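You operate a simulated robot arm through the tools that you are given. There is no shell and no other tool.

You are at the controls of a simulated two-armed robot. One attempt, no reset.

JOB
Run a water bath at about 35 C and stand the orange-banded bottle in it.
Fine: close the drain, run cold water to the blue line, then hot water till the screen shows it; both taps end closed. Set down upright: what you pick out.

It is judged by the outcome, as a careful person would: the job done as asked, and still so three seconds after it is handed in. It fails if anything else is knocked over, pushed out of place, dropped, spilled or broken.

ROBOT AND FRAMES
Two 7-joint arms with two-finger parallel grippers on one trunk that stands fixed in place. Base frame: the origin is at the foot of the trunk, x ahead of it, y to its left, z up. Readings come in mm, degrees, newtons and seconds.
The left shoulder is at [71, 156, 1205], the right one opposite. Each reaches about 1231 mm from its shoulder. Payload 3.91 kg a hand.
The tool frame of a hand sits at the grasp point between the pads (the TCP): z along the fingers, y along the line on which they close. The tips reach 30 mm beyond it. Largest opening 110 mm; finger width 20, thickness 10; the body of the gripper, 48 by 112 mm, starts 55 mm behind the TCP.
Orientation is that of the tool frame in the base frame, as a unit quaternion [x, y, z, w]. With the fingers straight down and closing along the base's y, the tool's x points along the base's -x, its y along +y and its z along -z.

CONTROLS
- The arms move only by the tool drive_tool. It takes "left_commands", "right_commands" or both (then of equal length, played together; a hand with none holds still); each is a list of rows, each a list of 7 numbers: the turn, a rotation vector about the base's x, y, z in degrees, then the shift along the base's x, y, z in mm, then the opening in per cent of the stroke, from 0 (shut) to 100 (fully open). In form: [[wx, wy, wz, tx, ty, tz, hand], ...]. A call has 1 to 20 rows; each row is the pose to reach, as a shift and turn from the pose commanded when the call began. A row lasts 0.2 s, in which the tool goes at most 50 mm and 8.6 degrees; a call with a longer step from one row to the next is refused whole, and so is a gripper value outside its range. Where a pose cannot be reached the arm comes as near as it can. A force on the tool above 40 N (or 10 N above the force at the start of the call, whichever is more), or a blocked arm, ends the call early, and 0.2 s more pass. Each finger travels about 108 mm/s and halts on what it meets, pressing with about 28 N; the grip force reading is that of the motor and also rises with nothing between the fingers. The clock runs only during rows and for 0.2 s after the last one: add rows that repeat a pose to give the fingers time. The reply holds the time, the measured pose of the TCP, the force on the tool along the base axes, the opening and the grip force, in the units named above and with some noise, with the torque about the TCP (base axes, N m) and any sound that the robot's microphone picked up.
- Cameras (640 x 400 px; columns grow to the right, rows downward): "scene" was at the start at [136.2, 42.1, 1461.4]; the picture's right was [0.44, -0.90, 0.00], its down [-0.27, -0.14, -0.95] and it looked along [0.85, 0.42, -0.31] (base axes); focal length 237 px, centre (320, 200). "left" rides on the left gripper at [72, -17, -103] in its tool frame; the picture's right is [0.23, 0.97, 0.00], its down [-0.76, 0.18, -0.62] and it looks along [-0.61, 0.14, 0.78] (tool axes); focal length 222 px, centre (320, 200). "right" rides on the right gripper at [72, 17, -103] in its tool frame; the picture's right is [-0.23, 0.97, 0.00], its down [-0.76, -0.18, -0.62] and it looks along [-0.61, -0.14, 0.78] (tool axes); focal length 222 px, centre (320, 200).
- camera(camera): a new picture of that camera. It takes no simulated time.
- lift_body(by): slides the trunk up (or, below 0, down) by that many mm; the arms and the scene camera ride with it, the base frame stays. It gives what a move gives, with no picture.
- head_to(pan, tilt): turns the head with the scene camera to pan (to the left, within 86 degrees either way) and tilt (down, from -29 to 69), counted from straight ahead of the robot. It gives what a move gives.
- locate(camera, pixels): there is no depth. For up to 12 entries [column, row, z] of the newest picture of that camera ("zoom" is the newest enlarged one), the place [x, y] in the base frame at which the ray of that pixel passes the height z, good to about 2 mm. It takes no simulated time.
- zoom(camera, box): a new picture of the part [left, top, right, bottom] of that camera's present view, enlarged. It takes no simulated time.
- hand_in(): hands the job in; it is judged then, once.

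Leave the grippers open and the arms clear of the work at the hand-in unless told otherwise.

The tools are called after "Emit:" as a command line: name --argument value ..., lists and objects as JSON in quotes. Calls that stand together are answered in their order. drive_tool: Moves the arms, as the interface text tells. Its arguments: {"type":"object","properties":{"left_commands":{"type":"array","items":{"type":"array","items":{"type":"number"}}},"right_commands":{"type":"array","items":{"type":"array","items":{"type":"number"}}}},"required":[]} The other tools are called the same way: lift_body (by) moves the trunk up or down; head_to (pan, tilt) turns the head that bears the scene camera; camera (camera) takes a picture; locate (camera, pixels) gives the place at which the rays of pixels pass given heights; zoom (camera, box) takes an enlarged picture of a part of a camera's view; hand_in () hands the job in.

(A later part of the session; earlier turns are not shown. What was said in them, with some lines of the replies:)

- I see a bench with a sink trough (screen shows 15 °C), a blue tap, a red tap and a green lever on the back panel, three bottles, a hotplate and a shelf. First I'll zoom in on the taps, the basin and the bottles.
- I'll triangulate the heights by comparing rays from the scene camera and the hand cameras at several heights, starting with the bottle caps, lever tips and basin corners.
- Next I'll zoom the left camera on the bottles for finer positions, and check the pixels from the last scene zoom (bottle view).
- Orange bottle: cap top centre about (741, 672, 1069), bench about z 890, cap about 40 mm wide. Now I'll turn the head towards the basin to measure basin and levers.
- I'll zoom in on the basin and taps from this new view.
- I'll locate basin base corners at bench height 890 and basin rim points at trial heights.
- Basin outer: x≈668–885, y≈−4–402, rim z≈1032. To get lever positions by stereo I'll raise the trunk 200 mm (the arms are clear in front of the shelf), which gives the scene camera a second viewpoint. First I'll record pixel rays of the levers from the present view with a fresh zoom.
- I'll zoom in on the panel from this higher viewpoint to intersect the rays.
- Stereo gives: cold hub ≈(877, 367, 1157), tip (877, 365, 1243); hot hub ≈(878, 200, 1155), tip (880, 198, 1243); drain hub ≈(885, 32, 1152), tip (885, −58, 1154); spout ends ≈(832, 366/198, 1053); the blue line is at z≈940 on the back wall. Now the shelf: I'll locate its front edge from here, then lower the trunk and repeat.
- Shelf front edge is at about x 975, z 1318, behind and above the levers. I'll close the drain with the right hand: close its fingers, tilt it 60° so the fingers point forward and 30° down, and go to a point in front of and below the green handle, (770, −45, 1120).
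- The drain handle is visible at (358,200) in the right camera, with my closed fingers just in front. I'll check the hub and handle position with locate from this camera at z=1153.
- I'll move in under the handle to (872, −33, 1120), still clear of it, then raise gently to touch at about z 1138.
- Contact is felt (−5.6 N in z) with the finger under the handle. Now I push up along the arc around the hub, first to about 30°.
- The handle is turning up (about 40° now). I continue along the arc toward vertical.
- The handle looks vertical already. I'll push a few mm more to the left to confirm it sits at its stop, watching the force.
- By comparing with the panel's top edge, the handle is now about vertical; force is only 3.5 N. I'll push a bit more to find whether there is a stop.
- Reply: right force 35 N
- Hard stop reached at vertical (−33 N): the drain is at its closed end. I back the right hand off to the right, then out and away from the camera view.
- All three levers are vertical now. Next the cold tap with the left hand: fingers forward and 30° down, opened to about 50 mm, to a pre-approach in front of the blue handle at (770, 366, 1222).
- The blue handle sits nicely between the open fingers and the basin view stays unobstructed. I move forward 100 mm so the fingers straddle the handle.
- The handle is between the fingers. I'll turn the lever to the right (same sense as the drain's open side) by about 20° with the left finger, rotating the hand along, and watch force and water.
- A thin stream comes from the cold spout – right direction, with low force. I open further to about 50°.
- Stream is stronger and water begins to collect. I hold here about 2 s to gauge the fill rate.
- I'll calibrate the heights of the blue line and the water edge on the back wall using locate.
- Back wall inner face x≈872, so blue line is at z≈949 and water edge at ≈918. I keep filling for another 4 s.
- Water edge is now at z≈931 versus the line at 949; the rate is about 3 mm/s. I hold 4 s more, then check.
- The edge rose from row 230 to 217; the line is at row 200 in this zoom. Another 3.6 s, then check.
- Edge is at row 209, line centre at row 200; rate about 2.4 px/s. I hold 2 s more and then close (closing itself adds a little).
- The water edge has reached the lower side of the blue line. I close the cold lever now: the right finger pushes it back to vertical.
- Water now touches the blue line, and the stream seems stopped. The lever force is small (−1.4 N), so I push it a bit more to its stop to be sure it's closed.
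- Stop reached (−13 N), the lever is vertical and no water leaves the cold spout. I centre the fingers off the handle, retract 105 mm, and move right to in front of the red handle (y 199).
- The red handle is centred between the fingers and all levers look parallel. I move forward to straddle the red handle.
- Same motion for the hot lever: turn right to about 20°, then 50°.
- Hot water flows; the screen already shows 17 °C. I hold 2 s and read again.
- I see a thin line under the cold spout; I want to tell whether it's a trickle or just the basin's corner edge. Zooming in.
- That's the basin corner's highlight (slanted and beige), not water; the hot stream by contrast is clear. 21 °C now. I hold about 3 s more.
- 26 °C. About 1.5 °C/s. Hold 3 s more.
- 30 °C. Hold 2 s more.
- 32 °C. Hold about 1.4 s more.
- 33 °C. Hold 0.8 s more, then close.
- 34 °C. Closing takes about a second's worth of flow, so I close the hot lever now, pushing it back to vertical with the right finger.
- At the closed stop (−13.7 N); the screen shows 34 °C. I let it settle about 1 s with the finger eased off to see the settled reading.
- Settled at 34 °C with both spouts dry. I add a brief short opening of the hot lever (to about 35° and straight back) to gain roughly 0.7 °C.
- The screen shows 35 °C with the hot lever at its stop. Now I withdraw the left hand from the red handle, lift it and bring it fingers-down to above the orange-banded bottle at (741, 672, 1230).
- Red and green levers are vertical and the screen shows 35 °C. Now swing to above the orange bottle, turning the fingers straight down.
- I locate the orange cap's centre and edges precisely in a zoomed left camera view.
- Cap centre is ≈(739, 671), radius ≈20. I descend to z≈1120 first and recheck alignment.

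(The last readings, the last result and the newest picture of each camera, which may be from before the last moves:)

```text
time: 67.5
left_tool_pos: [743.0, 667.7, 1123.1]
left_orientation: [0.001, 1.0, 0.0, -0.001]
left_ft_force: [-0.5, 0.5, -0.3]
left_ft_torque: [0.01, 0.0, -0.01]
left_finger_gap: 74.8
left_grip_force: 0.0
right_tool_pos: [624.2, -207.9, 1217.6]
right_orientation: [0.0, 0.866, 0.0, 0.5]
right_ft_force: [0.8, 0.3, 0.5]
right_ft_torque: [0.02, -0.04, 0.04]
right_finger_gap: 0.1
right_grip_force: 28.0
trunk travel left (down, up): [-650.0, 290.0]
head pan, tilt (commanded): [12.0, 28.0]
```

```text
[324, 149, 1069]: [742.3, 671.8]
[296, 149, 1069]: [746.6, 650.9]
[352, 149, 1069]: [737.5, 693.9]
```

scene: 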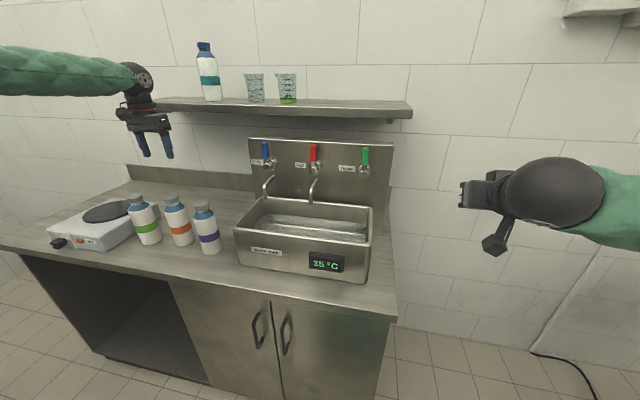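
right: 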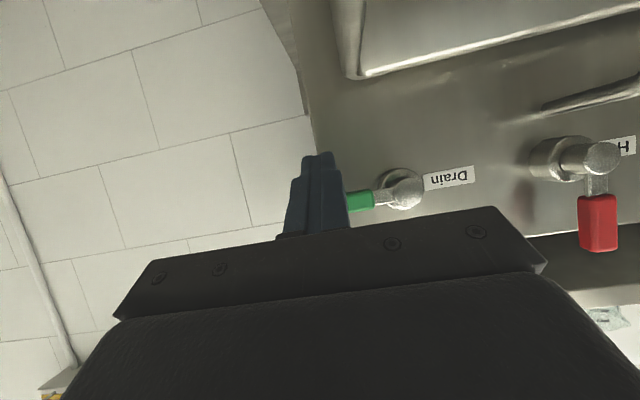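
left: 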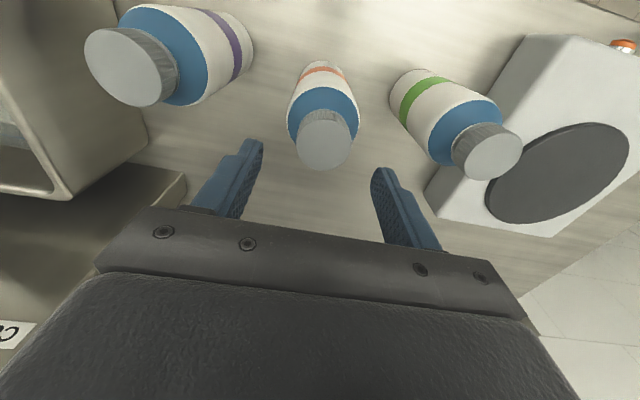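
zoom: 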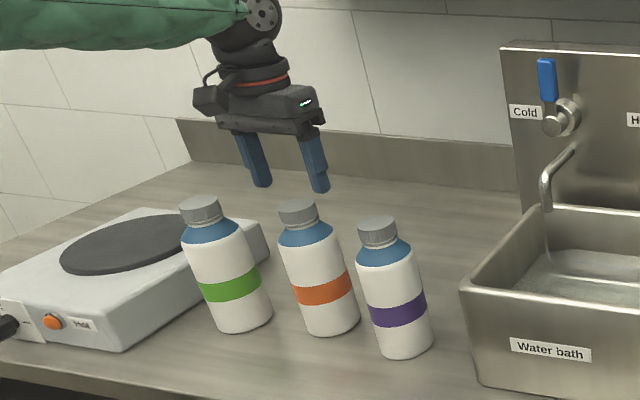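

Offset is only about −4 mm in y. I shift 3 mm and descend to TCP z≈1074 (tips ≈1044, beside the cap), then close in a next step.

Emit:
drive_tool --left_commands '[[0, 0, 0, 0, 3, -20, 68], [0, 0, 0, 0, 3, -40, 68], [0, 0, 0, 0, 3, -50, 68], [0, 0, 0, 0, 3, -50, 68]]'

Emit:
zoom --camera "scene" --box '[110, 140, 260, 260]'

Emit:
camera --camera "left"

```text
time: 68.5
left_tool_pos: [741.7, 671.6, 1071.4]
left_orientation: [0.0, 1.0, 0.0, 0.0]
left_ft_force: [0.2, 0.0, -0.3]
left_ft_torque: [-0.03, 0.01, -0.02]
left_finger_gap: 74.8
left_grip_force: 0.1
right_tool_pos: [625.2, -207.2, 1217.2]
right_orientation: [0.0, 0.866, 0.0, 0.5]
right_ft_force: [0.5, -0.4, 0.5]
right_ft_torque: [0.0, -0.02, -0.01]
right_finger_gap: 0.0
right_grip_force: 27.7
trunk travel left (down, up): [-650.0, 290.0]
head pan, tilt (commanded): [12.0, 28.0]
```

```text
3.33 times, centred on (185, 200) of scene
```

zoom: 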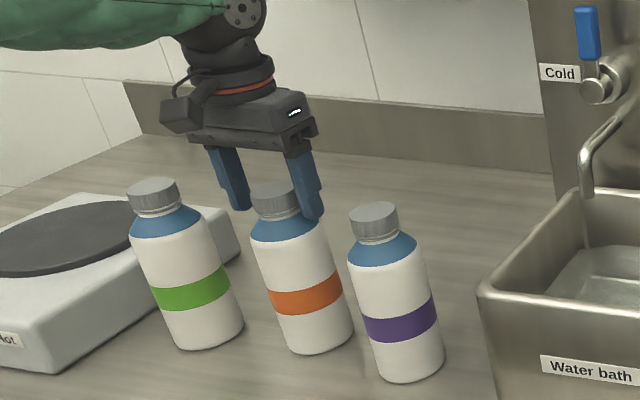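

```text
taken
```

left: 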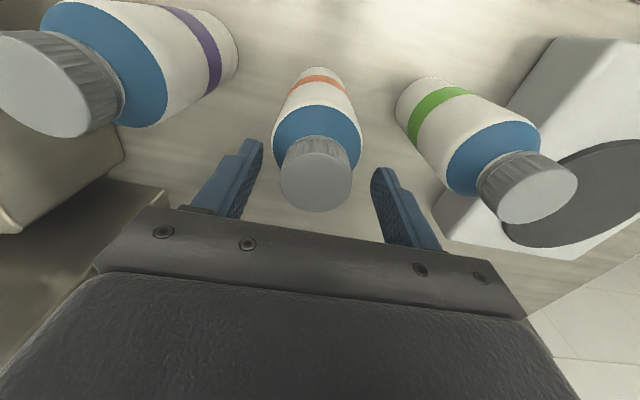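

Cap is centred between the fingers. I raise 3 mm to keep the tips clear of the shoulder and close on the cap.

Emit:
drive_tool --left_commands '[[0, 0, 0, 0, 0, 3, 68], [0, 0, 0, 0, 0, 3, 45], [0, 0, 0, 0, 0, 3, 30], [0, 0, 0, 0, 0, 3, 10], [0, 0, 0, 0, 0, 3, 0], [0, 0, 0, 0, 0, 3, 0]]'

Emit:
camera --camera "left"

Emit:
zoom --camera "scene" --box '[110, 140, 260, 260]'

```text
time: 69.9
left_tool_pos: [741.9, 672.2, 1074.4]
left_orientation: [0.001, 1.0, 0.0, 0.0]
left_ft_force: [-0.1, -0.5, 1.3]
left_ft_torque: [-0.03, 0.0, 0.0]
left_finger_gap: 41.3
left_grip_force: 28.3
right_tool_pos: [626.1, -207.4, 1216.9]
right_orientation: [0.001, 0.866, 0.0, 0.5]
right_ft_force: [0.0, 0.2, 0.4]
right_ft_torque: [0.02, 0.01, 0.0]
right_finger_gap: 0.0
right_grip_force: 28.2
trunk travel left (down, up): [-650.0, 290.0]
head pan, tilt (commanded): [12.0, 28.0]
```

```text
taken
```

left: 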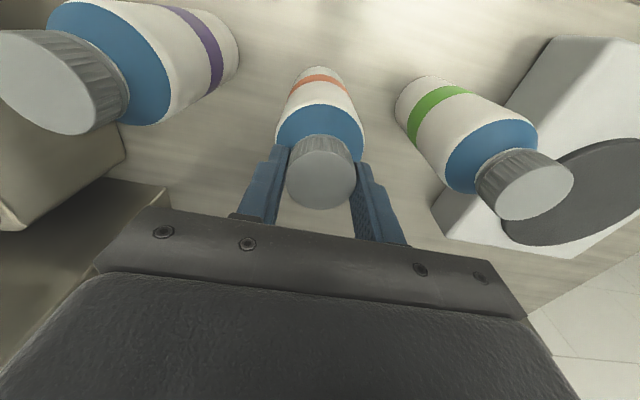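

```text
3.33 times, centred on (185, 200) of scene
```

zoom: 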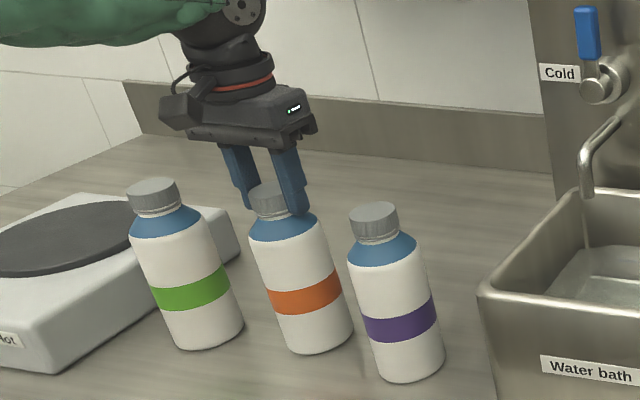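

Gripped on the cap (gap 41 mm, 28 N). I lift gently 25 mm and read the weight.

Emit:
drive_tool --left_commands '[[0, 0, 0, 0, 0, 5, 0], [0, 0, 0, 0, 0, 12, 0], [0, 0, 0, 0, 0, 20, 0], [0, 0, 0, 0, 0, 25, 0], [0, 0, 0, 0, 0, 25, 0]]'

Emit:
zoom --camera "scene" --box '[110, 140, 260, 260]'

```text
time: 71.1
left_tool_pos: [742.4, 672.7, 1099.2]
left_orientation: [0.0, 1.0, 0.0, -0.001]
left_ft_force: [-0.1, 0.8, -5.3]
left_ft_torque: [0.01, 0.02, -0.04]
left_finger_gap: 38.4
left_grip_force: 28.3
right_tool_pos: [625.6, -207.5, 1216.7]
right_orientation: [0.0, 0.866, 0.0, 0.5]
right_ft_force: [-0.6, 1.2, 0.0]
right_ft_torque: [-0.02, -0.01, -0.01]
right_finger_gap: 0.4
right_grip_force: 27.7
trunk travel left (down, up): [-650.0, 290.0]
head pan, tilt (commanded): [12.0, 28.0]
```

```text
3.33 times, centred on (185, 200) of scene
```

zoom: 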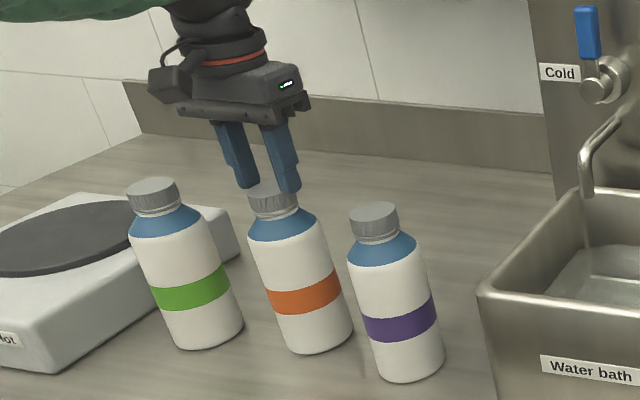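

The fingers slid up the cap (gap fell to 38 mm, the bottle's base hasn't moved; the tips are now near the cap top). Let me look closely before releasing.

Emit:
camera --camera "left"

Emit:
zoom --camera "scene" --box '[150, 160, 210, 210]'

```text
taken
```

left: 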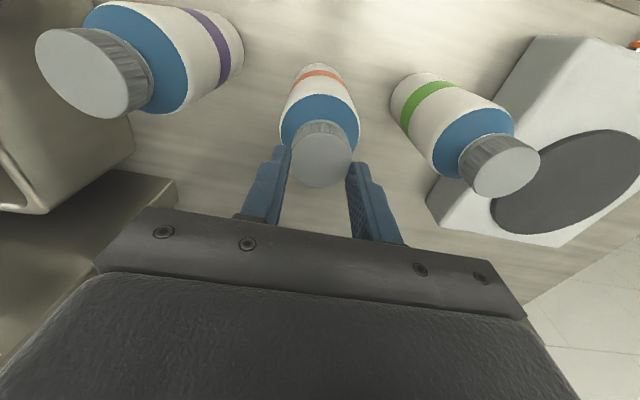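

```text
8.00 times, centred on (180, 185) of scene
```

zoom: 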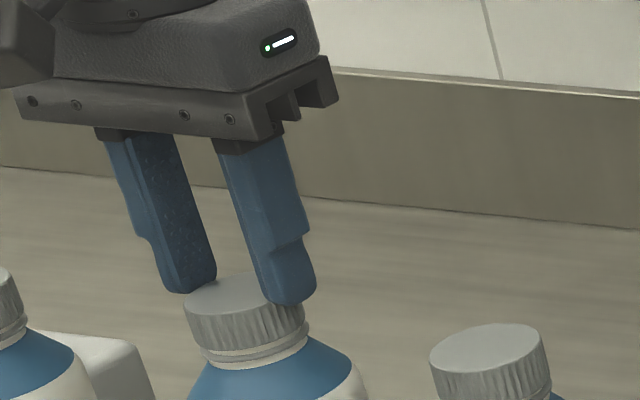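

The fingers only have the cap's top edge now, and the bottle still stands where it was. I release, rise clear, and will regrip lower on the cylindrical body with fully opened fingers.

Emit:
drive_tool --left_commands '[[0, 0, 0, 0, 0, 0, 30], [0, 0, 0, 0, 0, 0, 60], [0, 0, 0, 0, 0, 0, 80], [0, 0, 0, 0, 0, 10, 100], [0, 0, 0, 0, 0, 20, 100], [0, 0, 0, 0, 0, 20, 100]]'

Emit:
camera --camera "left"

Emit:
zoom --camera "scene" --box '[110, 140, 260, 260]'

```text
time: 72.5
left_tool_pos: [741.8, 671.8, 1121.1]
left_orientation: [0.0, 1.0, 0.0, 0.0]
left_ft_force: [-0.9, -0.6, 0.5]
left_ft_torque: [-0.01, -0.01, 0.0]
left_finger_gap: 109.9
left_grip_force: 0.1
right_tool_pos: [625.8, -206.9, 1215.9]
right_orientation: [0.0, 0.866, 0.001, 0.5]
right_ft_force: [0.6, -0.2, -0.7]
right_ft_torque: [0.01, 0.01, 0.0]
right_finger_gap: 0.2
right_grip_force: 28.0
trunk travel left (down, up): [-650.0, 290.0]
head pan, tilt (commanded): [12.0, 28.0]
```

```text
taken
```

left: 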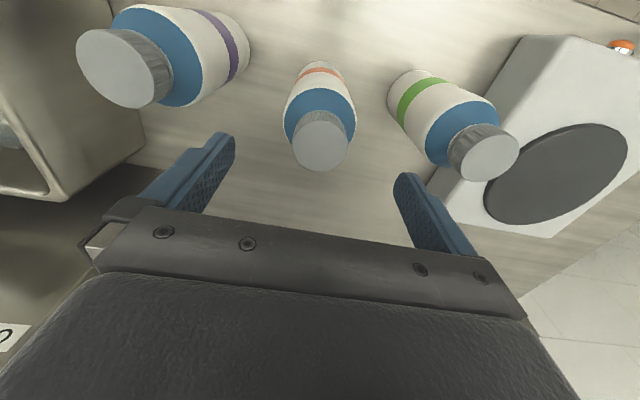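

```text
3.33 times, centred on (185, 200) of scene
```

zoom: 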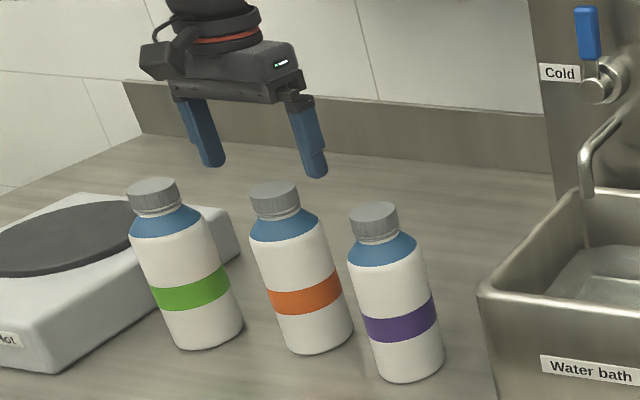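

The bottle stands unmoved. I re-measure its cap and body position from this view.

Emit:
zoom --camera "left" --box '[270, 50, 370, 180]'

```text
3.08 times, centred on (320, 115) of left
```

zoom: 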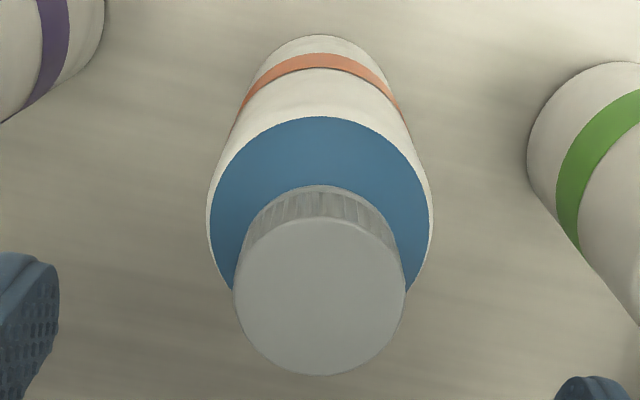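

Emit:
locate --camera "zoom" --pixels '[[320, 296, 1069], [234, 296, 1069], [406, 296, 1069], [320, 376, 1069], [320, 217, 1069], [207, 220, 1015], [432, 220, 1015], [320, 116, 1019]]'

```text
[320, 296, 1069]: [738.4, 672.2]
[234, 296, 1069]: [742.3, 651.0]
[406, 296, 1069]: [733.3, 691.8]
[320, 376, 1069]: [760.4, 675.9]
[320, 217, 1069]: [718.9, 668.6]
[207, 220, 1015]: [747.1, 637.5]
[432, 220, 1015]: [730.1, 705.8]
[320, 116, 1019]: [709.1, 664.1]
```

Bottle centre ≈(739.5, 672). I descend with fingers fully open to TCP z≈1020 (palm about 6 mm above the cap), slowly at the end, watching force.

Emit:
drive_tool --left_commands '[[0, 0, 0, -2, 0, -35, 100], [0, 0, 0, -2, 0, -65, 100], [0, 0, 0, -2, 0, -85, 100], [0, 0, 0, -2, 0, -95, 100], [0, 0, 0, -2, 0, -101, 100], [0, 0, 0, -2, 0, -101, 100]]'

Emit:
camera --camera "left"

Emit:
zoom --camera "scene" --box '[110, 140, 260, 260]'

```text
time: 73.9
left_tool_pos: [740.3, 674.2, 1019.3]
left_orientation: [0.0, 1.0, 0.0, 0.0]
left_ft_force: [-0.1, -0.3, 0.3]
left_ft_torque: [-0.01, -0.01, 0.0]
left_finger_gap: 110.0
left_grip_force: 0.0
right_tool_pos: [625.1, -206.5, 1216.4]
right_orientation: [0.001, 0.866, 0.0, 0.5]
right_ft_force: [-1.1, -0.1, 0.0]
right_ft_torque: [-0.04, 0.01, 0.0]
right_finger_gap: 0.2
right_grip_force: 28.0
trunk travel left (down, up): [-650.0, 290.0]
head pan, tilt (commanded): [12.0, 28.0]
```

```text
taken
```

left: 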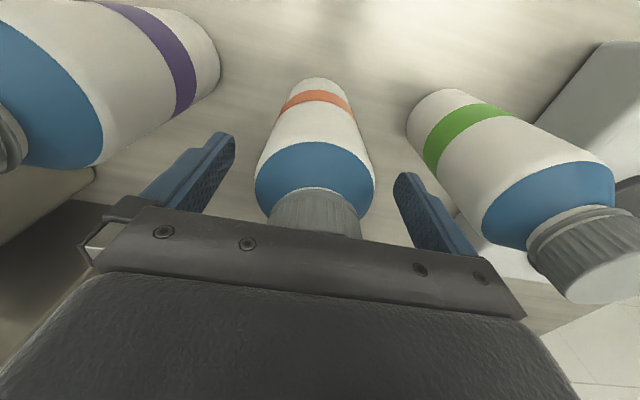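

```text
3.33 times, centred on (185, 200) of scene
```

zoom: 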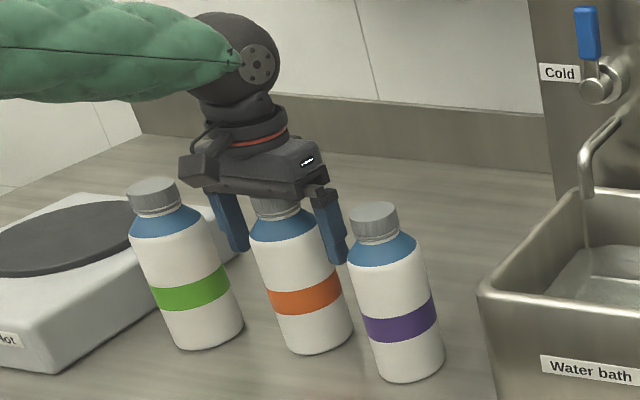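

No contact on the way down. Now I close on the body, shifting 1.5 mm to centre.

Emit:
drive_tool --left_commands '[[0, 0, 0, 0, -2, 0, 85], [0, 0, 0, 0, -2, 0, 72], [0, 0, 0, 0, -2, 0, 60], [0, 0, 0, 0, -2, 0, 40], [0, 0, 0, 0, -2, 0, 10], [0, 0, 0, 0, -2, 0, 0], [0, 0, 0, 0, -2, 0, 0]]'

Emit:
zoom --camera "scene" --box '[110, 140, 260, 260]'

Emit:
camera --camera "left"

```text
time: 75.5
left_tool_pos: [739.6, 672.0, 1018.8]
left_orientation: [0.0, 1.0, 0.0, 0.0]
left_ft_force: [1.0, -2.3, -0.5]
left_ft_torque: [-0.14, -0.04, -0.04]
left_finger_gap: 67.1
left_grip_force: 27.7
right_tool_pos: [625.3, -207.3, 1216.1]
right_orientation: [0.001, 0.866, 0.0, 0.5]
right_ft_force: [0.2, -0.5, 0.2]
right_ft_torque: [0.01, -0.01, 0.0]
right_finger_gap: 0.0
right_grip_force: 27.9
trunk travel left (down, up): [-650.0, 290.0]
head pan, tilt (commanded): [12.0, 28.0]
```

```text
3.33 times, centred on (185, 200) of scene
```

zoom: 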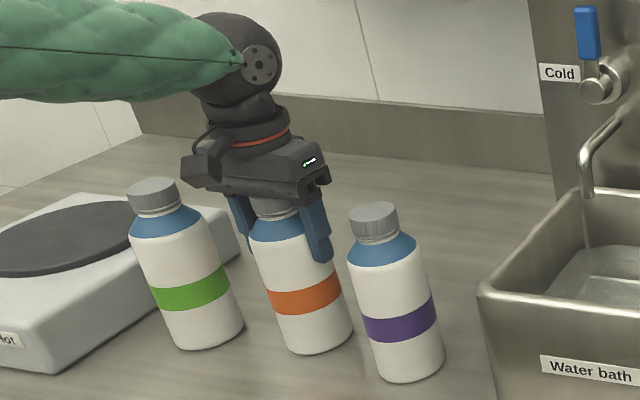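

```text
taken
```

left: 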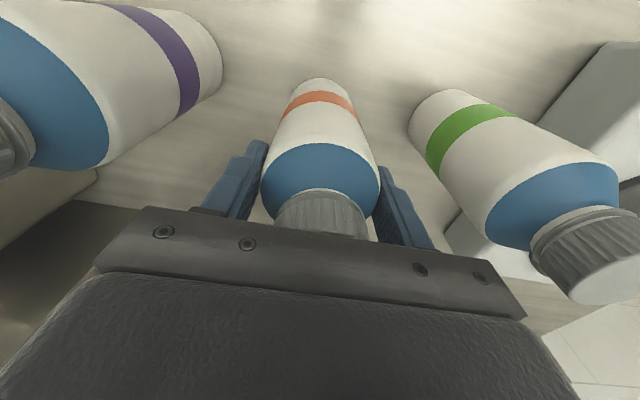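

Gripped on the body (gap 67 mm). I lift only 6 mm first and check the force and gap.

Emit:
drive_tool --left_commands '[[0, 0, 0, 0, 0, 2, 0], [0, 0, 0, 0, 0, 4, 0], [0, 0, 0, 0, 0, 6, 0], [0, 0, 0, 0, 0, 6, 0]]'

Emit:
zoom --camera "scene" --box '[110, 140, 260, 260]'

```text
time: 76.5
left_tool_pos: [739.7, 670.1, 1025.3]
left_orientation: [0.0, 1.0, 0.001, 0.001]
left_ft_force: [0.0, 0.4, -4.7]
left_ft_torque: [0.01, -0.03, 0.02]
left_finger_gap: 67.4
left_grip_force: 28.4
right_tool_pos: [625.0, -206.1, 1216.5]
right_orientation: [0.001, 0.866, 0.0, 0.5]
right_ft_force: [0.3, 0.3, 0.0]
right_ft_torque: [0.03, -0.03, 0.01]
right_finger_gap: 0.0
right_grip_force: 28.6
trunk travel left (down, up): [-650.0, 290.0]
head pan, tilt (commanded): [12.0, 28.0]
```

```text
3.33 times, centred on (185, 200) of scene
```

zoom: 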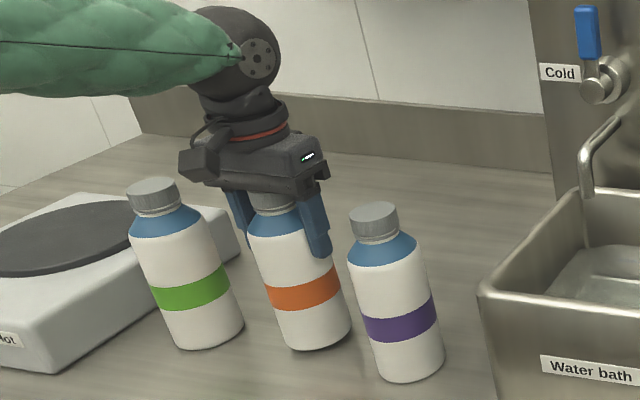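

The bottle moved up with the hand (base row 353→350), load ≈4.7 N, gap steady. I lift another 30 mm and check again.

Emit:
drive_tool --left_commands '[[0, 0, 0, 0, 0, 6, 0], [0, 0, 0, 0, 0, 14, 0], [0, 0, 0, 0, 0, 22, 0], [0, 0, 0, 0, 0, 30, 0], [0, 0, 0, 0, 0, 30, 0]]'

Emit:
zoom --camera "scene" --box '[110, 120, 260, 260]'

Emit:
camera --camera "left"

```text
time: 77.7
left_tool_pos: [739.8, 670.3, 1055.1]
left_orientation: [0.0, 1.0, 0.0, -0.002]
left_ft_force: [0.4, -0.8, -6.3]
left_ft_torque: [-0.02, 0.0, -0.03]
left_finger_gap: 67.5
left_grip_force: 28.1
right_tool_pos: [625.6, -207.1, 1216.9]
right_orientation: [0.0, 0.866, 0.0, 0.501]
right_ft_force: [0.7, -1.1, 0.7]
right_ft_torque: [0.02, -0.02, -0.01]
right_finger_gap: 0.1
right_grip_force: 28.5
trunk travel left (down, up): [-650.0, 290.0]
head pan, tilt (commanded): [12.0, 28.0]
```

```text
2.86 times, centred on (185, 190) of scene
```

zoom: 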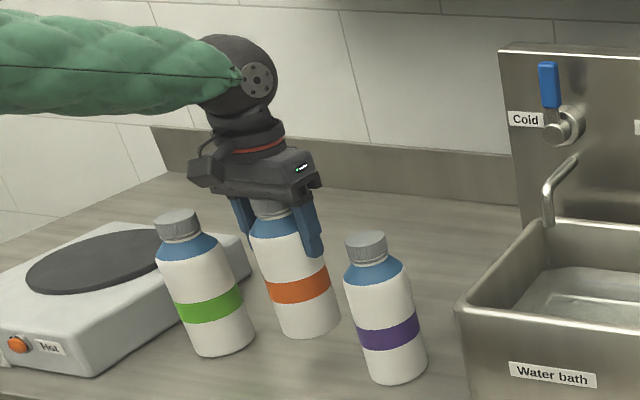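

```text
taken
```

left: 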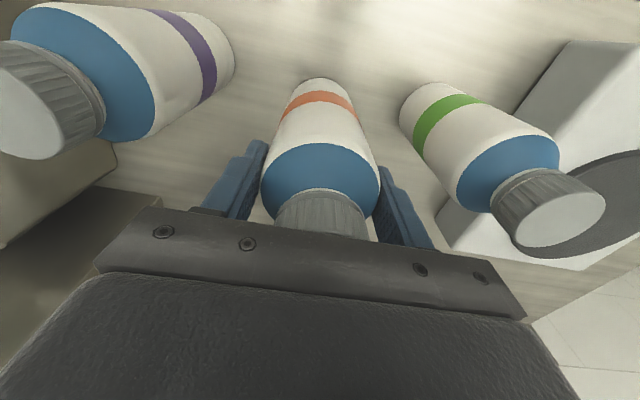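

The bottle hangs firmly and upright in the grip (≈5.5 N). I raise it to TCP z≈1250 (base ≈1121, above the neighbouring caps at 1070).

Emit:
drive_tool --left_commands '[[0, 0, 0, 0, 0, 20, 0], [0, 0, 0, 0, 0, 45, 0], [0, 0, 0, 0, 0, 75, 0], [0, 0, 0, 0, 0, 105, 0], [0, 0, 0, 0, 0, 135, 0], [0, 0, 0, 0, 0, 165, 0], [0, 0, 0, 0, 0, 185, 0], [0, 0, 0, 0, 0, 195, 0], [0, 0, 0, 0, 0, 195, 0]]'

Emit:
camera --camera "scene"

Emit:
camera --camera "left"

```text
time: 79.7
left_tool_pos: [739.0, 672.3, 1250.4]
left_orientation: [0.0, 1.0, -0.001, -0.001]
left_ft_force: [-0.8, -0.9, -4.9]
left_ft_torque: [-0.03, 0.03, 0.0]
left_finger_gap: 67.4
left_grip_force: 27.9
right_tool_pos: [626.0, -207.7, 1216.2]
right_orientation: [0.0, 0.866, 0.001, 0.501]
right_ft_force: [-0.7, -1.0, 0.4]
right_ft_torque: [0.0, 0.02, 0.01]
right_finger_gap: 0.1
right_grip_force: 28.1
trunk travel left (down, up): [-650.0, 290.0]
head pan, tilt (commanded): [12.0, 28.0]
```

```text
taken
```

scene: 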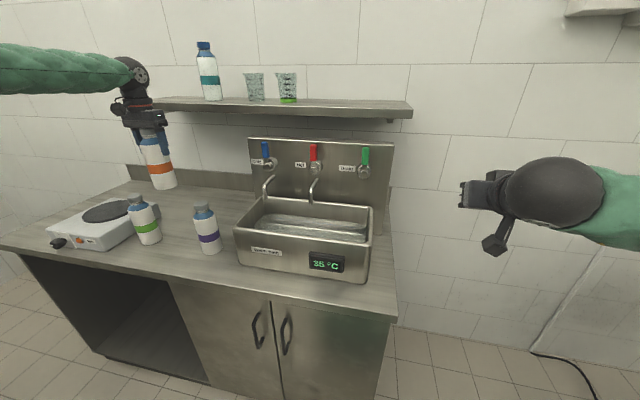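

```text
taken
```

left: 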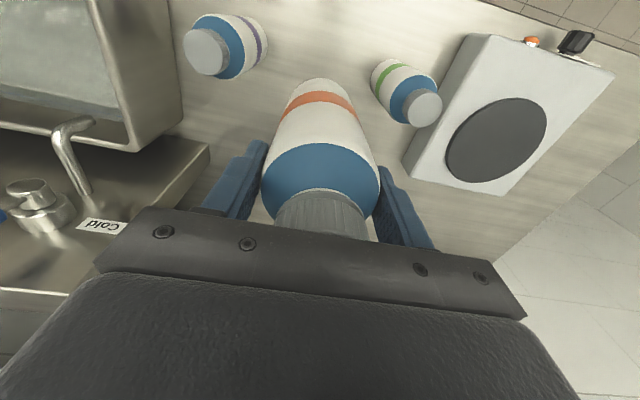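

The bottle is well clear and screen reads 35 °C. I carry it right over the basin to (745, 282), at unchanged height.

Emit:
drive_tool --left_commands '[[0, 0, 0, 0, -12, 0, 0], [0, 0, 0, 0, -32, 0, 0], [0, 0, 0, 0, -62, 0, 0], [0, 0, 0, 1, -94, 0, 0], [0, 0, 0, 2, -126, 0, 0], [0, 0, 0, 3, -158, 0, 0], [0, 0, 0, 4, -190, 0, 0], [0, 0, 0, 5, -222, 0, 0], [0, 0, 0, 6, -254, 0, 0], [0, 0, 0, 6, -286, 0, 0], [0, 0, 0, 6, -318, 0, 0], [0, 0, 0, 6, -348, 0, 0], [0, 0, 0, 6, -372, 0, 0], [0, 0, 0, 6, -386, 0, 0], [0, 0, 0, 6, -390, 0, 0], [0, 0, 0, 6, -390, 0, 0]]'

Emit:
camera --camera "scene"

Emit:
camera --camera "left"

```text
time: 83.1
left_tool_pos: [744.8, 281.1, 1251.5]
left_orientation: [0.0, 1.0, 0.001, 0.0]
left_ft_force: [0.0, -0.2, -4.6]
left_ft_torque: [0.01, 0.01, 0.01]
left_finger_gap: 67.4
left_grip_force: 28.1
right_tool_pos: [626.0, -206.3, 1216.9]
right_orientation: [0.0, 0.866, 0.001, 0.5]
right_ft_force: [-0.4, 0.1, 0.5]
right_ft_torque: [-0.03, 0.0, -0.01]
right_finger_gap: 0.1
right_grip_force: 27.4
trunk travel left (down, up): [-650.0, 290.0]
head pan, tilt (commanded): [12.0, 28.0]
```

```text
taken
```

scene: 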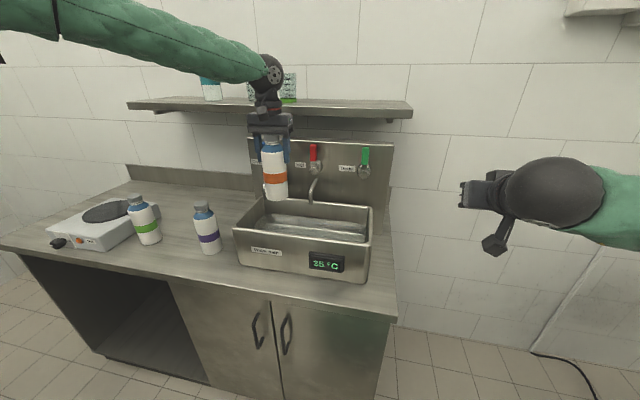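

```text
taken
```

left: 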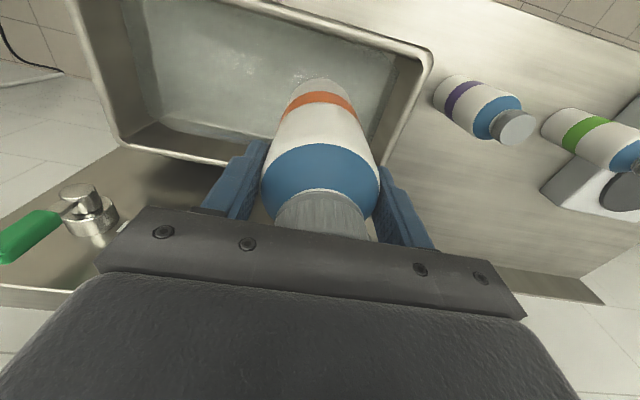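

I verify the basin rim extents from this view before lowering.

Emit:
locate --camera "left" --pixels '[[425, 60, 1032], [385, 165, 1032], [125, 145, 1032], [270, 15, 1032], [230, 160, 1032], [320, 90, 975]]'

Emit:
zoom --camera "scene" --box '[220, 110, 400, 280]'

```text
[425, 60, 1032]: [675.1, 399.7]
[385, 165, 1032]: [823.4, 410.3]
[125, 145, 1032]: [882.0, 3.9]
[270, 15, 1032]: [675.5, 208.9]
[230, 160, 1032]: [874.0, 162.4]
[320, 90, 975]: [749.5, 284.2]
```

```text
2.35 times, centred on (310, 195) of scene
```

zoom: 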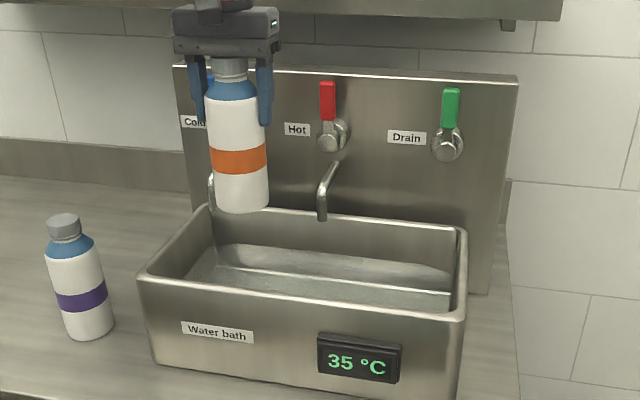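

Clear of rim, spouts and levers. I lower to TCP z≈1120 (bottle base ≈991, just above the water), then continue slowly.

Emit:
drive_tool --left_commands '[[0, 0, 0, 0, 0, -15, 0], [0, 0, 0, 0, 0, -40, 0], [0, 0, 0, 0, 0, -65, 0], [0, 0, 0, 0, 0, -90, 0], [0, 0, 0, 0, 0, -112, 0], [0, 0, 0, 0, 0, -125, 0], [0, 0, 0, 0, 0, -131, 0], [0, 0, 0, 0, 0, -131, 0]]'

Emit:
zoom --camera "scene" --box '[220, 110, 400, 280]'

Emit:
camera --camera "left"

```text
time: 84.9
left_tool_pos: [747.2, 277.9, 1120.2]
left_orientation: [0.0, 1.0, 0.0, 0.0]
left_ft_force: [-0.3, 0.0, -5.1]
left_ft_torque: [-0.01, -0.02, -0.02]
left_finger_gap: 67.7
left_grip_force: 28.1
right_tool_pos: [626.1, -207.1, 1216.7]
right_orientation: [0.0, 0.866, 0.001, 0.5]
right_ft_force: [-0.5, 0.6, -0.3]
right_ft_torque: [0.03, 0.02, 0.02]
right_finger_gap: 0.1
right_grip_force: 27.8
trunk travel left (down, up): [-650.0, 290.0]
head pan, tilt (commanded): [12.0, 28.0]
```

```text
2.35 times, centred on (310, 195) of scene
```

zoom: 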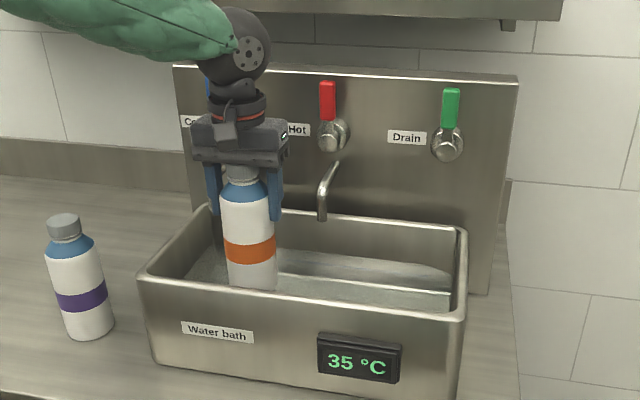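

```text
taken
```

left: 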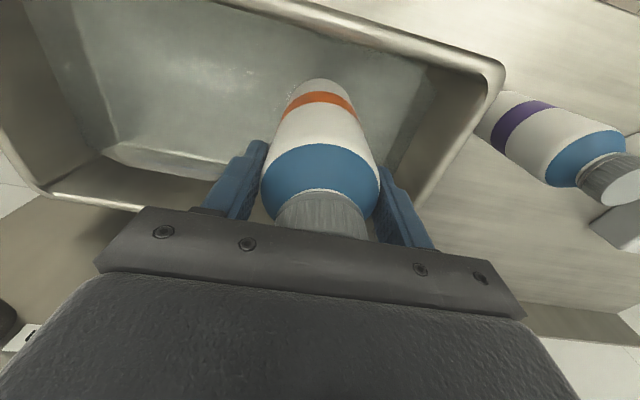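

All clear. I lower through the water to TCP z≈1055 in 10 mm steps, watching the load.

Emit:
drive_tool --left_commands '[[0, 0, 0, 0, 0, -10, 0], [0, 0, 0, 0, 0, -20, 0], [0, 0, 0, 0, 0, -30, 0], [0, 0, 0, 0, 0, -40, 0], [0, 0, 0, 0, 0, -50, 0], [0, 0, 0, 0, 0, -58, 0], [0, 0, 0, 0, 0, -65, 0], [0, 0, 0, 0, 0, -65, 0]]'

Emit:
zoom --camera "scene" --box '[220, 110, 400, 280]'

```text
time: 86.7
left_tool_pos: [745.8, 279.4, 1054.5]
left_orientation: [0.0, 1.0, 0.0, -0.001]
left_ft_force: [0.4, -0.3, -5.8]
left_ft_torque: [0.0, -0.02, 0.0]
left_finger_gap: 67.3
left_grip_force: 27.7
right_tool_pos: [625.7, -207.0, 1216.7]
right_orientation: [0.0, 0.866, 0.001, 0.5]
right_ft_force: [0.2, 0.2, 0.0]
right_ft_torque: [0.01, -0.04, 0.0]
right_finger_gap: 0.0
right_grip_force: 28.2
trunk travel left (down, up): [-650.0, 290.0]
head pan, tilt (commanded): [12.0, 28.0]
```

```text
2.35 times, centred on (310, 195) of scene
```

zoom: 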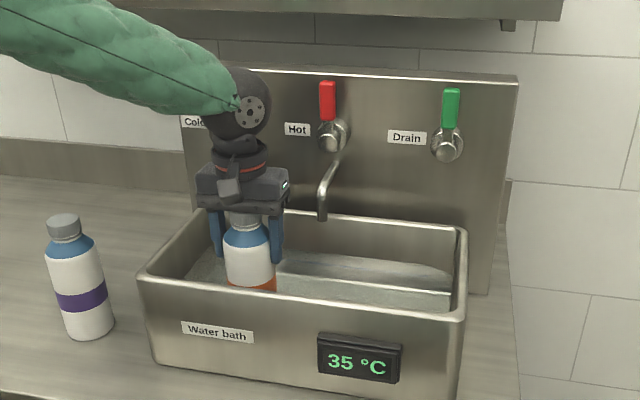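

No contact yet (base ≈925). I lower 10 mm more in small steps and read the force.

Emit:
drive_tool --left_commands '[[0, 0, 0, 0, 0, -3, 0], [0, 0, 0, 0, 0, -6, 0], [0, 0, 0, 0, 0, -9, 0]]'

```text
time: 87.5
left_tool_pos: [744.3, 278.9, 1048.9]
left_orientation: [0.0, 1.0, 0.0, 0.002]
left_ft_force: [1.6, 2.3, 24.0]
left_ft_torque: [0.55, -0.13, -0.32]
left_finger_gap: 67.7
left_grip_force: 28.1
right_tool_pos: [623.5, -207.7, 1219.1]
right_orientation: [0.0, 0.866, 0.001, 0.501]
right_ft_force: [-0.8, -1.0, 0.2]
right_ft_torque: [-0.02, -0.01, 0.02]
right_finger_gap: 0.0
right_grip_force: 28.0
trunk travel left (down, up): [-650.0, 290.0]
head pan, tilt (commanded): [12.0, 28.0]
```

The base has met the basin floor (+24 N at TCP z 1049, base ≈920). I ease up 4 mm to take off the pressing force before opening.

Emit:
drive_tool --left_commands '[[0, 0, 0, 0, 0, 2, 0], [0, 0, 0, 0, 0, 4, 0], [0, 0, 0, 0, 0, 4, 0]]'

Emit:
camera --camera "left"

Emit:
zoom --camera "scene" --box '[220, 140, 380, 270]'

```text
time: 88.3
left_tool_pos: [744.6, 280.3, 1048.8]
left_orientation: [0.0, 1.0, 0.0, -0.002]
left_ft_force: [-0.1, -1.8, -2.0]
left_ft_torque: [-0.23, -0.05, -0.01]
left_finger_gap: 67.0
left_grip_force: 27.8
right_tool_pos: [625.2, -206.4, 1216.7]
right_orientation: [0.001, 0.866, -0.001, 0.501]
right_ft_force: [0.2, -0.5, 0.6]
right_ft_torque: [0.04, 0.04, -0.01]
right_finger_gap: 0.1
right_grip_force: 27.9
trunk travel left (down, up): [-650.0, 290.0]
head pan, tilt (commanded): [12.0, 28.0]
```

```text
taken
```

left: 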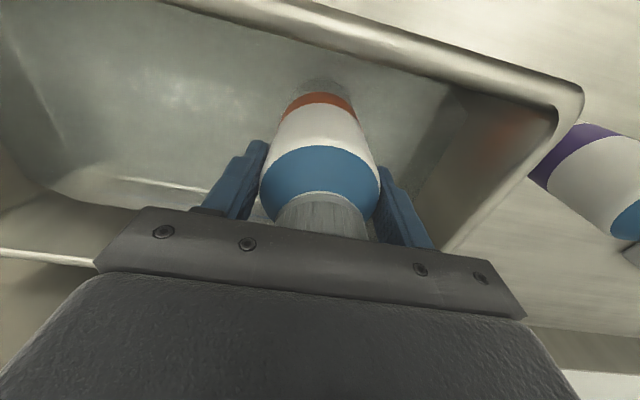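

```text
3.08 times, centred on (300, 205) of scene
```

zoom: 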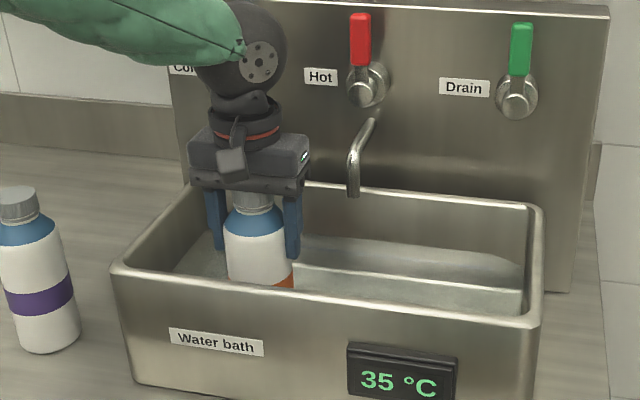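

Load is mostly off (−2 N). I settle 1 mm down and open the fingers gradually.

Emit:
drive_tool --left_commands '[[0, 0, 0, 0, 0, -1, 0], [0, 0, 0, 0, 0, -1, 40], [0, 0, 0, 0, 0, -1, 58], [0, 0, 0, 0, 0, -1, 64], [0, 0, 0, 0, 0, -1, 72], [0, 0, 0, 0, 0, -1, 85], [0, 0, 0, 0, 0, -1, 100], [0, 0, 0, 0, 0, -1, 100]]'

Emit:
camera --camera "left"

Emit:
zoom --camera "scene" --box '[220, 140, 380, 270]'

```text
time: 90.1
left_tool_pos: [745.3, 280.1, 1048.2]
left_orientation: [0.0, 1.0, 0.0, 0.0]
left_ft_force: [-0.9, 0.0, -0.1]
left_ft_torque: [-0.03, 0.0, -0.01]
left_finger_gap: 110.1
left_grip_force: 0.0
right_tool_pos: [626.5, -206.7, 1216.2]
right_orientation: [0.0, 0.866, 0.0, 0.5]
right_ft_force: [-0.3, -0.4, 0.7]
right_ft_torque: [0.01, -0.01, 0.0]
right_finger_gap: 0.2
right_grip_force: 27.9
trunk travel left (down, up): [-650.0, 290.0]
head pan, tilt (commanded): [12.0, 28.0]
```

```text
taken
```

left: 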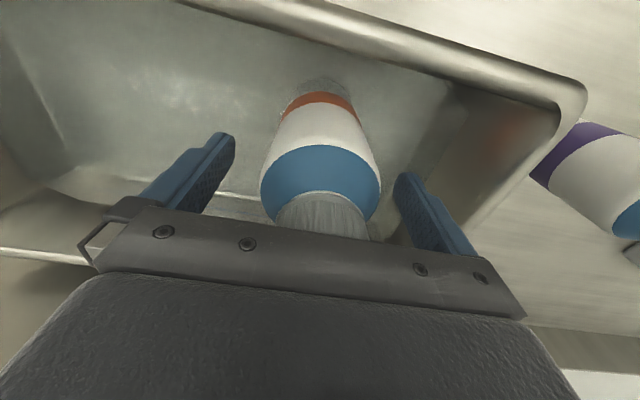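

```text
3.08 times, centred on (300, 205) of scene
```

zoom: 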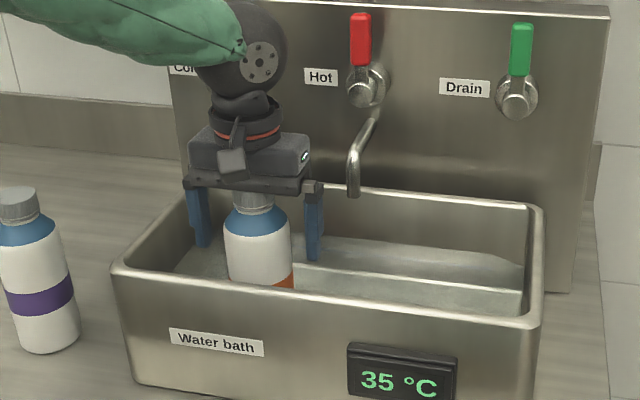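

The fingers are fully open and the bottle stands upright. I raise the hand straight up, gently.

Emit:
drive_tool --left_commands '[[0, 0, 0, 0, 0, 8, 100], [0, 0, 0, 0, 0, 20, 100], [0, 0, 0, 0, 0, 40, 100], [0, 0, 0, 0, 0, 65, 100], [0, 0, 0, 0, 0, 95, 100], [0, 0, 0, 0, 0, 130, 100], [0, 0, 0, 0, 0, 165, 100], [0, 0, 0, 0, 0, 195, 100], [0, 0, 0, 0, 0, 195, 100]]'

Emit:
zoom --camera "scene" --box '[220, 110, 400, 280]'

Emit:
camera --camera "left"

```text
time: 92.1
left_tool_pos: [745.0, 280.8, 1243.5]
left_orientation: [0.0, 1.0, 0.0, -0.001]
left_ft_force: [-0.1, 0.3, 0.4]
left_ft_torque: [-0.03, 0.02, 0.0]
left_finger_gap: 110.1
left_grip_force: 0.0
right_tool_pos: [624.9, -206.9, 1218.2]
right_orientation: [0.0, 0.866, 0.001, 0.499]
right_ft_force: [0.4, 0.3, 0.1]
right_ft_torque: [0.05, 0.01, -0.03]
right_finger_gap: 0.0
right_grip_force: 28.0
trunk travel left (down, up): [-650.0, 290.0]
head pan, tilt (commanded): [12.0, 28.0]
```

```text
2.35 times, centred on (310, 195) of scene
```

zoom: 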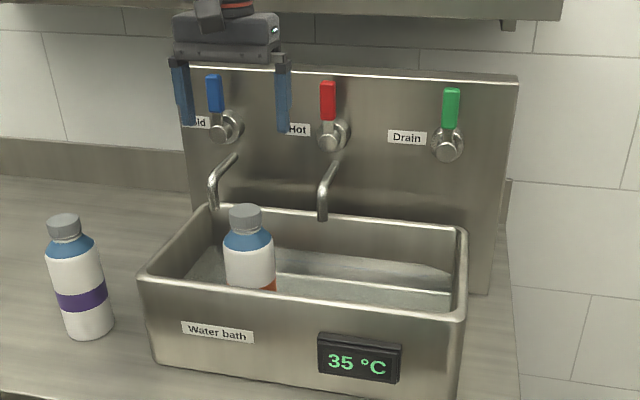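

```text
taken
```

left: 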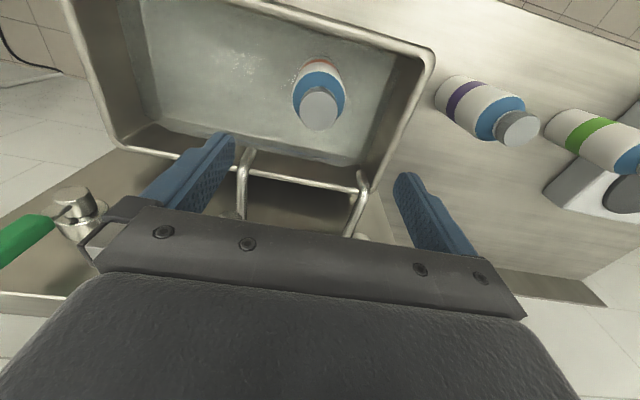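

The bottle stands upright in the bath, 35 °C, all levers vertical, spouts dry. I move the left hand back and up out of the way and open the right gripper.

Emit:
drive_tool --left_commands '[[0, 0, 0, -20, 10, 20, 100], [0, 0, 0, -45, 35, 45, 100], [0, 0, 0, -70, 65, 70, 100], [0, 0, 0, -95, 95, 95, 100], [0, 0, 0, -115, 125, 120, 100], [0, 0, 0, -130, 155, 145, 100], [0, 0, 0, -140, 185, 160, 100], [0, 0, 0, -140, 200, 170, 100]]' --right_commands '[[0, 0, 0, -10, 0, 0, 20], [0, 0, 0, -20, -10, 10, 40], [0, 0, 0, -30, -20, 20, 60], [0, 0, 0, -40, -30, 30, 80], [0, 0, 0, -50, -40, 40, 100], [0, 0, 0, -60, -50, 50, 100], [0, 0, 0, -60, -50, 50, 100], [0, 0, 0, -60, -50, 50, 100]]'

Emit:
camera --camera "scene"

Emit:
zoom --camera "scene" --box '[220, 110, 400, 280]'

```text
time: 93.9
left_tool_pos: [606.6, 481.1, 1414.9]
left_orientation: [0.0, 1.0, 0.0, -0.001]
left_ft_force: [-0.4, -0.5, 0.0]
left_ft_torque: [0.01, 0.0, 0.0]
left_finger_gap: 109.9
left_grip_force: 0.1
right_tool_pos: [592.8, -256.6, 1276.1]
right_orientation: [0.001, 0.866, 0.0, 0.5]
right_ft_force: [-0.7, -0.4, 1.6]
right_ft_torque: [0.02, 0.02, -0.03]
right_finger_gap: 110.1
right_grip_force: 0.1
right hand out of reach, approached as far as the arm can: row 2, 3, 4, 5, 6, 7, 8
trunk travel left (down, up): [-650.0, 290.0]
head pan, tilt (commanded): [12.0, 28.0]
```

```text
taken
```

scene: 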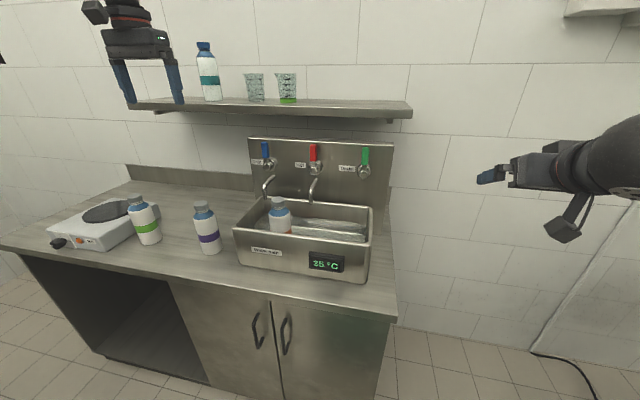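

```text
2.35 times, centred on (310, 195) of scene
```

zoom: 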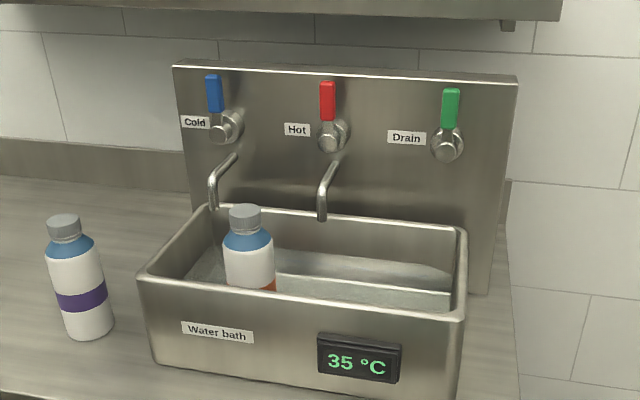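

A last close look at the spouts and levers for any trickle or part-open lever.

Emit:
zoom --camera "scene" --box '[245, 135, 385, 235]'

Emit:
zoom --camera "scene" --box '[245, 185, 315, 240]'

```text
4.00 times, centred on (315, 185) of scene
```

zoom: 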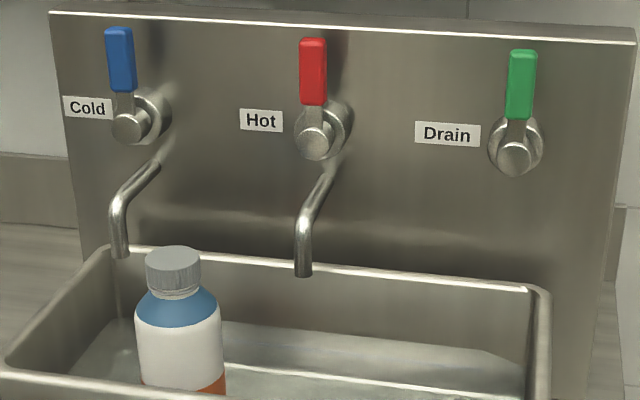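

```text
7.27 times, centred on (280, 212) of scene
```

zoom: 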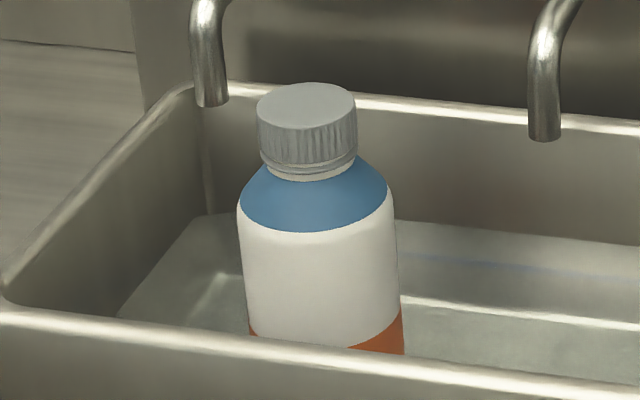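

Spouts are dry, all levers are at their closed stops, and the bottle is upright. I wait about 1 s to confirm nothing changes.

Emit:
drive_tool --left_commands '[[0, 0, 0, 0, 0, 0, 100], [0, 0, 0, 0, 0, 0, 100], [0, 0, 0, 0, 0, 0, 100], [0, 0, 0, 0, 0, 0, 100], [0, 0, 0, 0, 0, 0, 100], [0, 0, 0, 0, 0, 0, 100]]'

Emit:
zoom --camera "scene" --box '[40, 110, 400, 290]'

```text
time: 95.3
left_tool_pos: [606.7, 482.4, 1415.5]
left_orientation: [0.001, 1.0, 0.001, -0.001]
left_ft_force: [-0.3, 0.4, 0.0]
left_ft_torque: [-0.02, -0.01, 0.02]
left_finger_gap: 109.8
left_grip_force: 0.1
right_tool_pos: [593.2, -255.2, 1276.7]
right_orientation: [0.001, 0.866, 0.0, 0.5]
right_ft_force: [-0.4, 0.3, 0.3]
right_ft_torque: [0.02, 0.03, -0.03]
right_finger_gap: 110.0
right_grip_force: 0.1
trunk travel left (down, up): [-650.0, 290.0]
head pan, tilt (commanded): [12.0, 28.0]
```

```text
1.78 times, centred on (220, 200) of scene
```

zoom: 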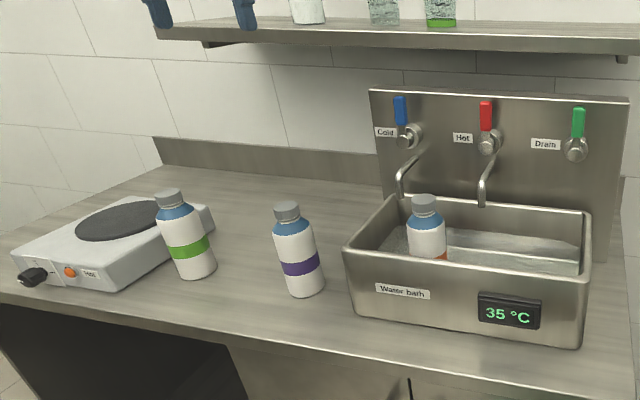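

Nothing has changed: 35 °C, drain and both taps closed, the orange-banded bottle upright in the bath. The other items are in place, and the grippers are open with the arms clear. I hand in.

Emit:
hand_in

```text
The job is handed in.
```

The job is handed in. The water bath read 35 °C, and the orange-banded bottle was standing upright in it. I don't have the verdict yet.

- **Water:** I closed the drain and ran cold water to the blue line. I then ran hot water until the screen showed 35 °C, with one short top-up after it settled at 34. The reading still showed 35 °C about 30 seconds later, just before hand-in.
- **Taps:** The cold, hot and drain levers were all pushed to their closed stops. No water was coming from either spout.
- **Bottle:** My first grip, on the cap, slipped as I lifted. The bottle did not move from its place, and I picked it up by the body instead.
- **Surroundings:** The other two bottles, the hotplate and the items on the shelf looked unmoved in the last pictures. Both grippers were open and the arms were clear.
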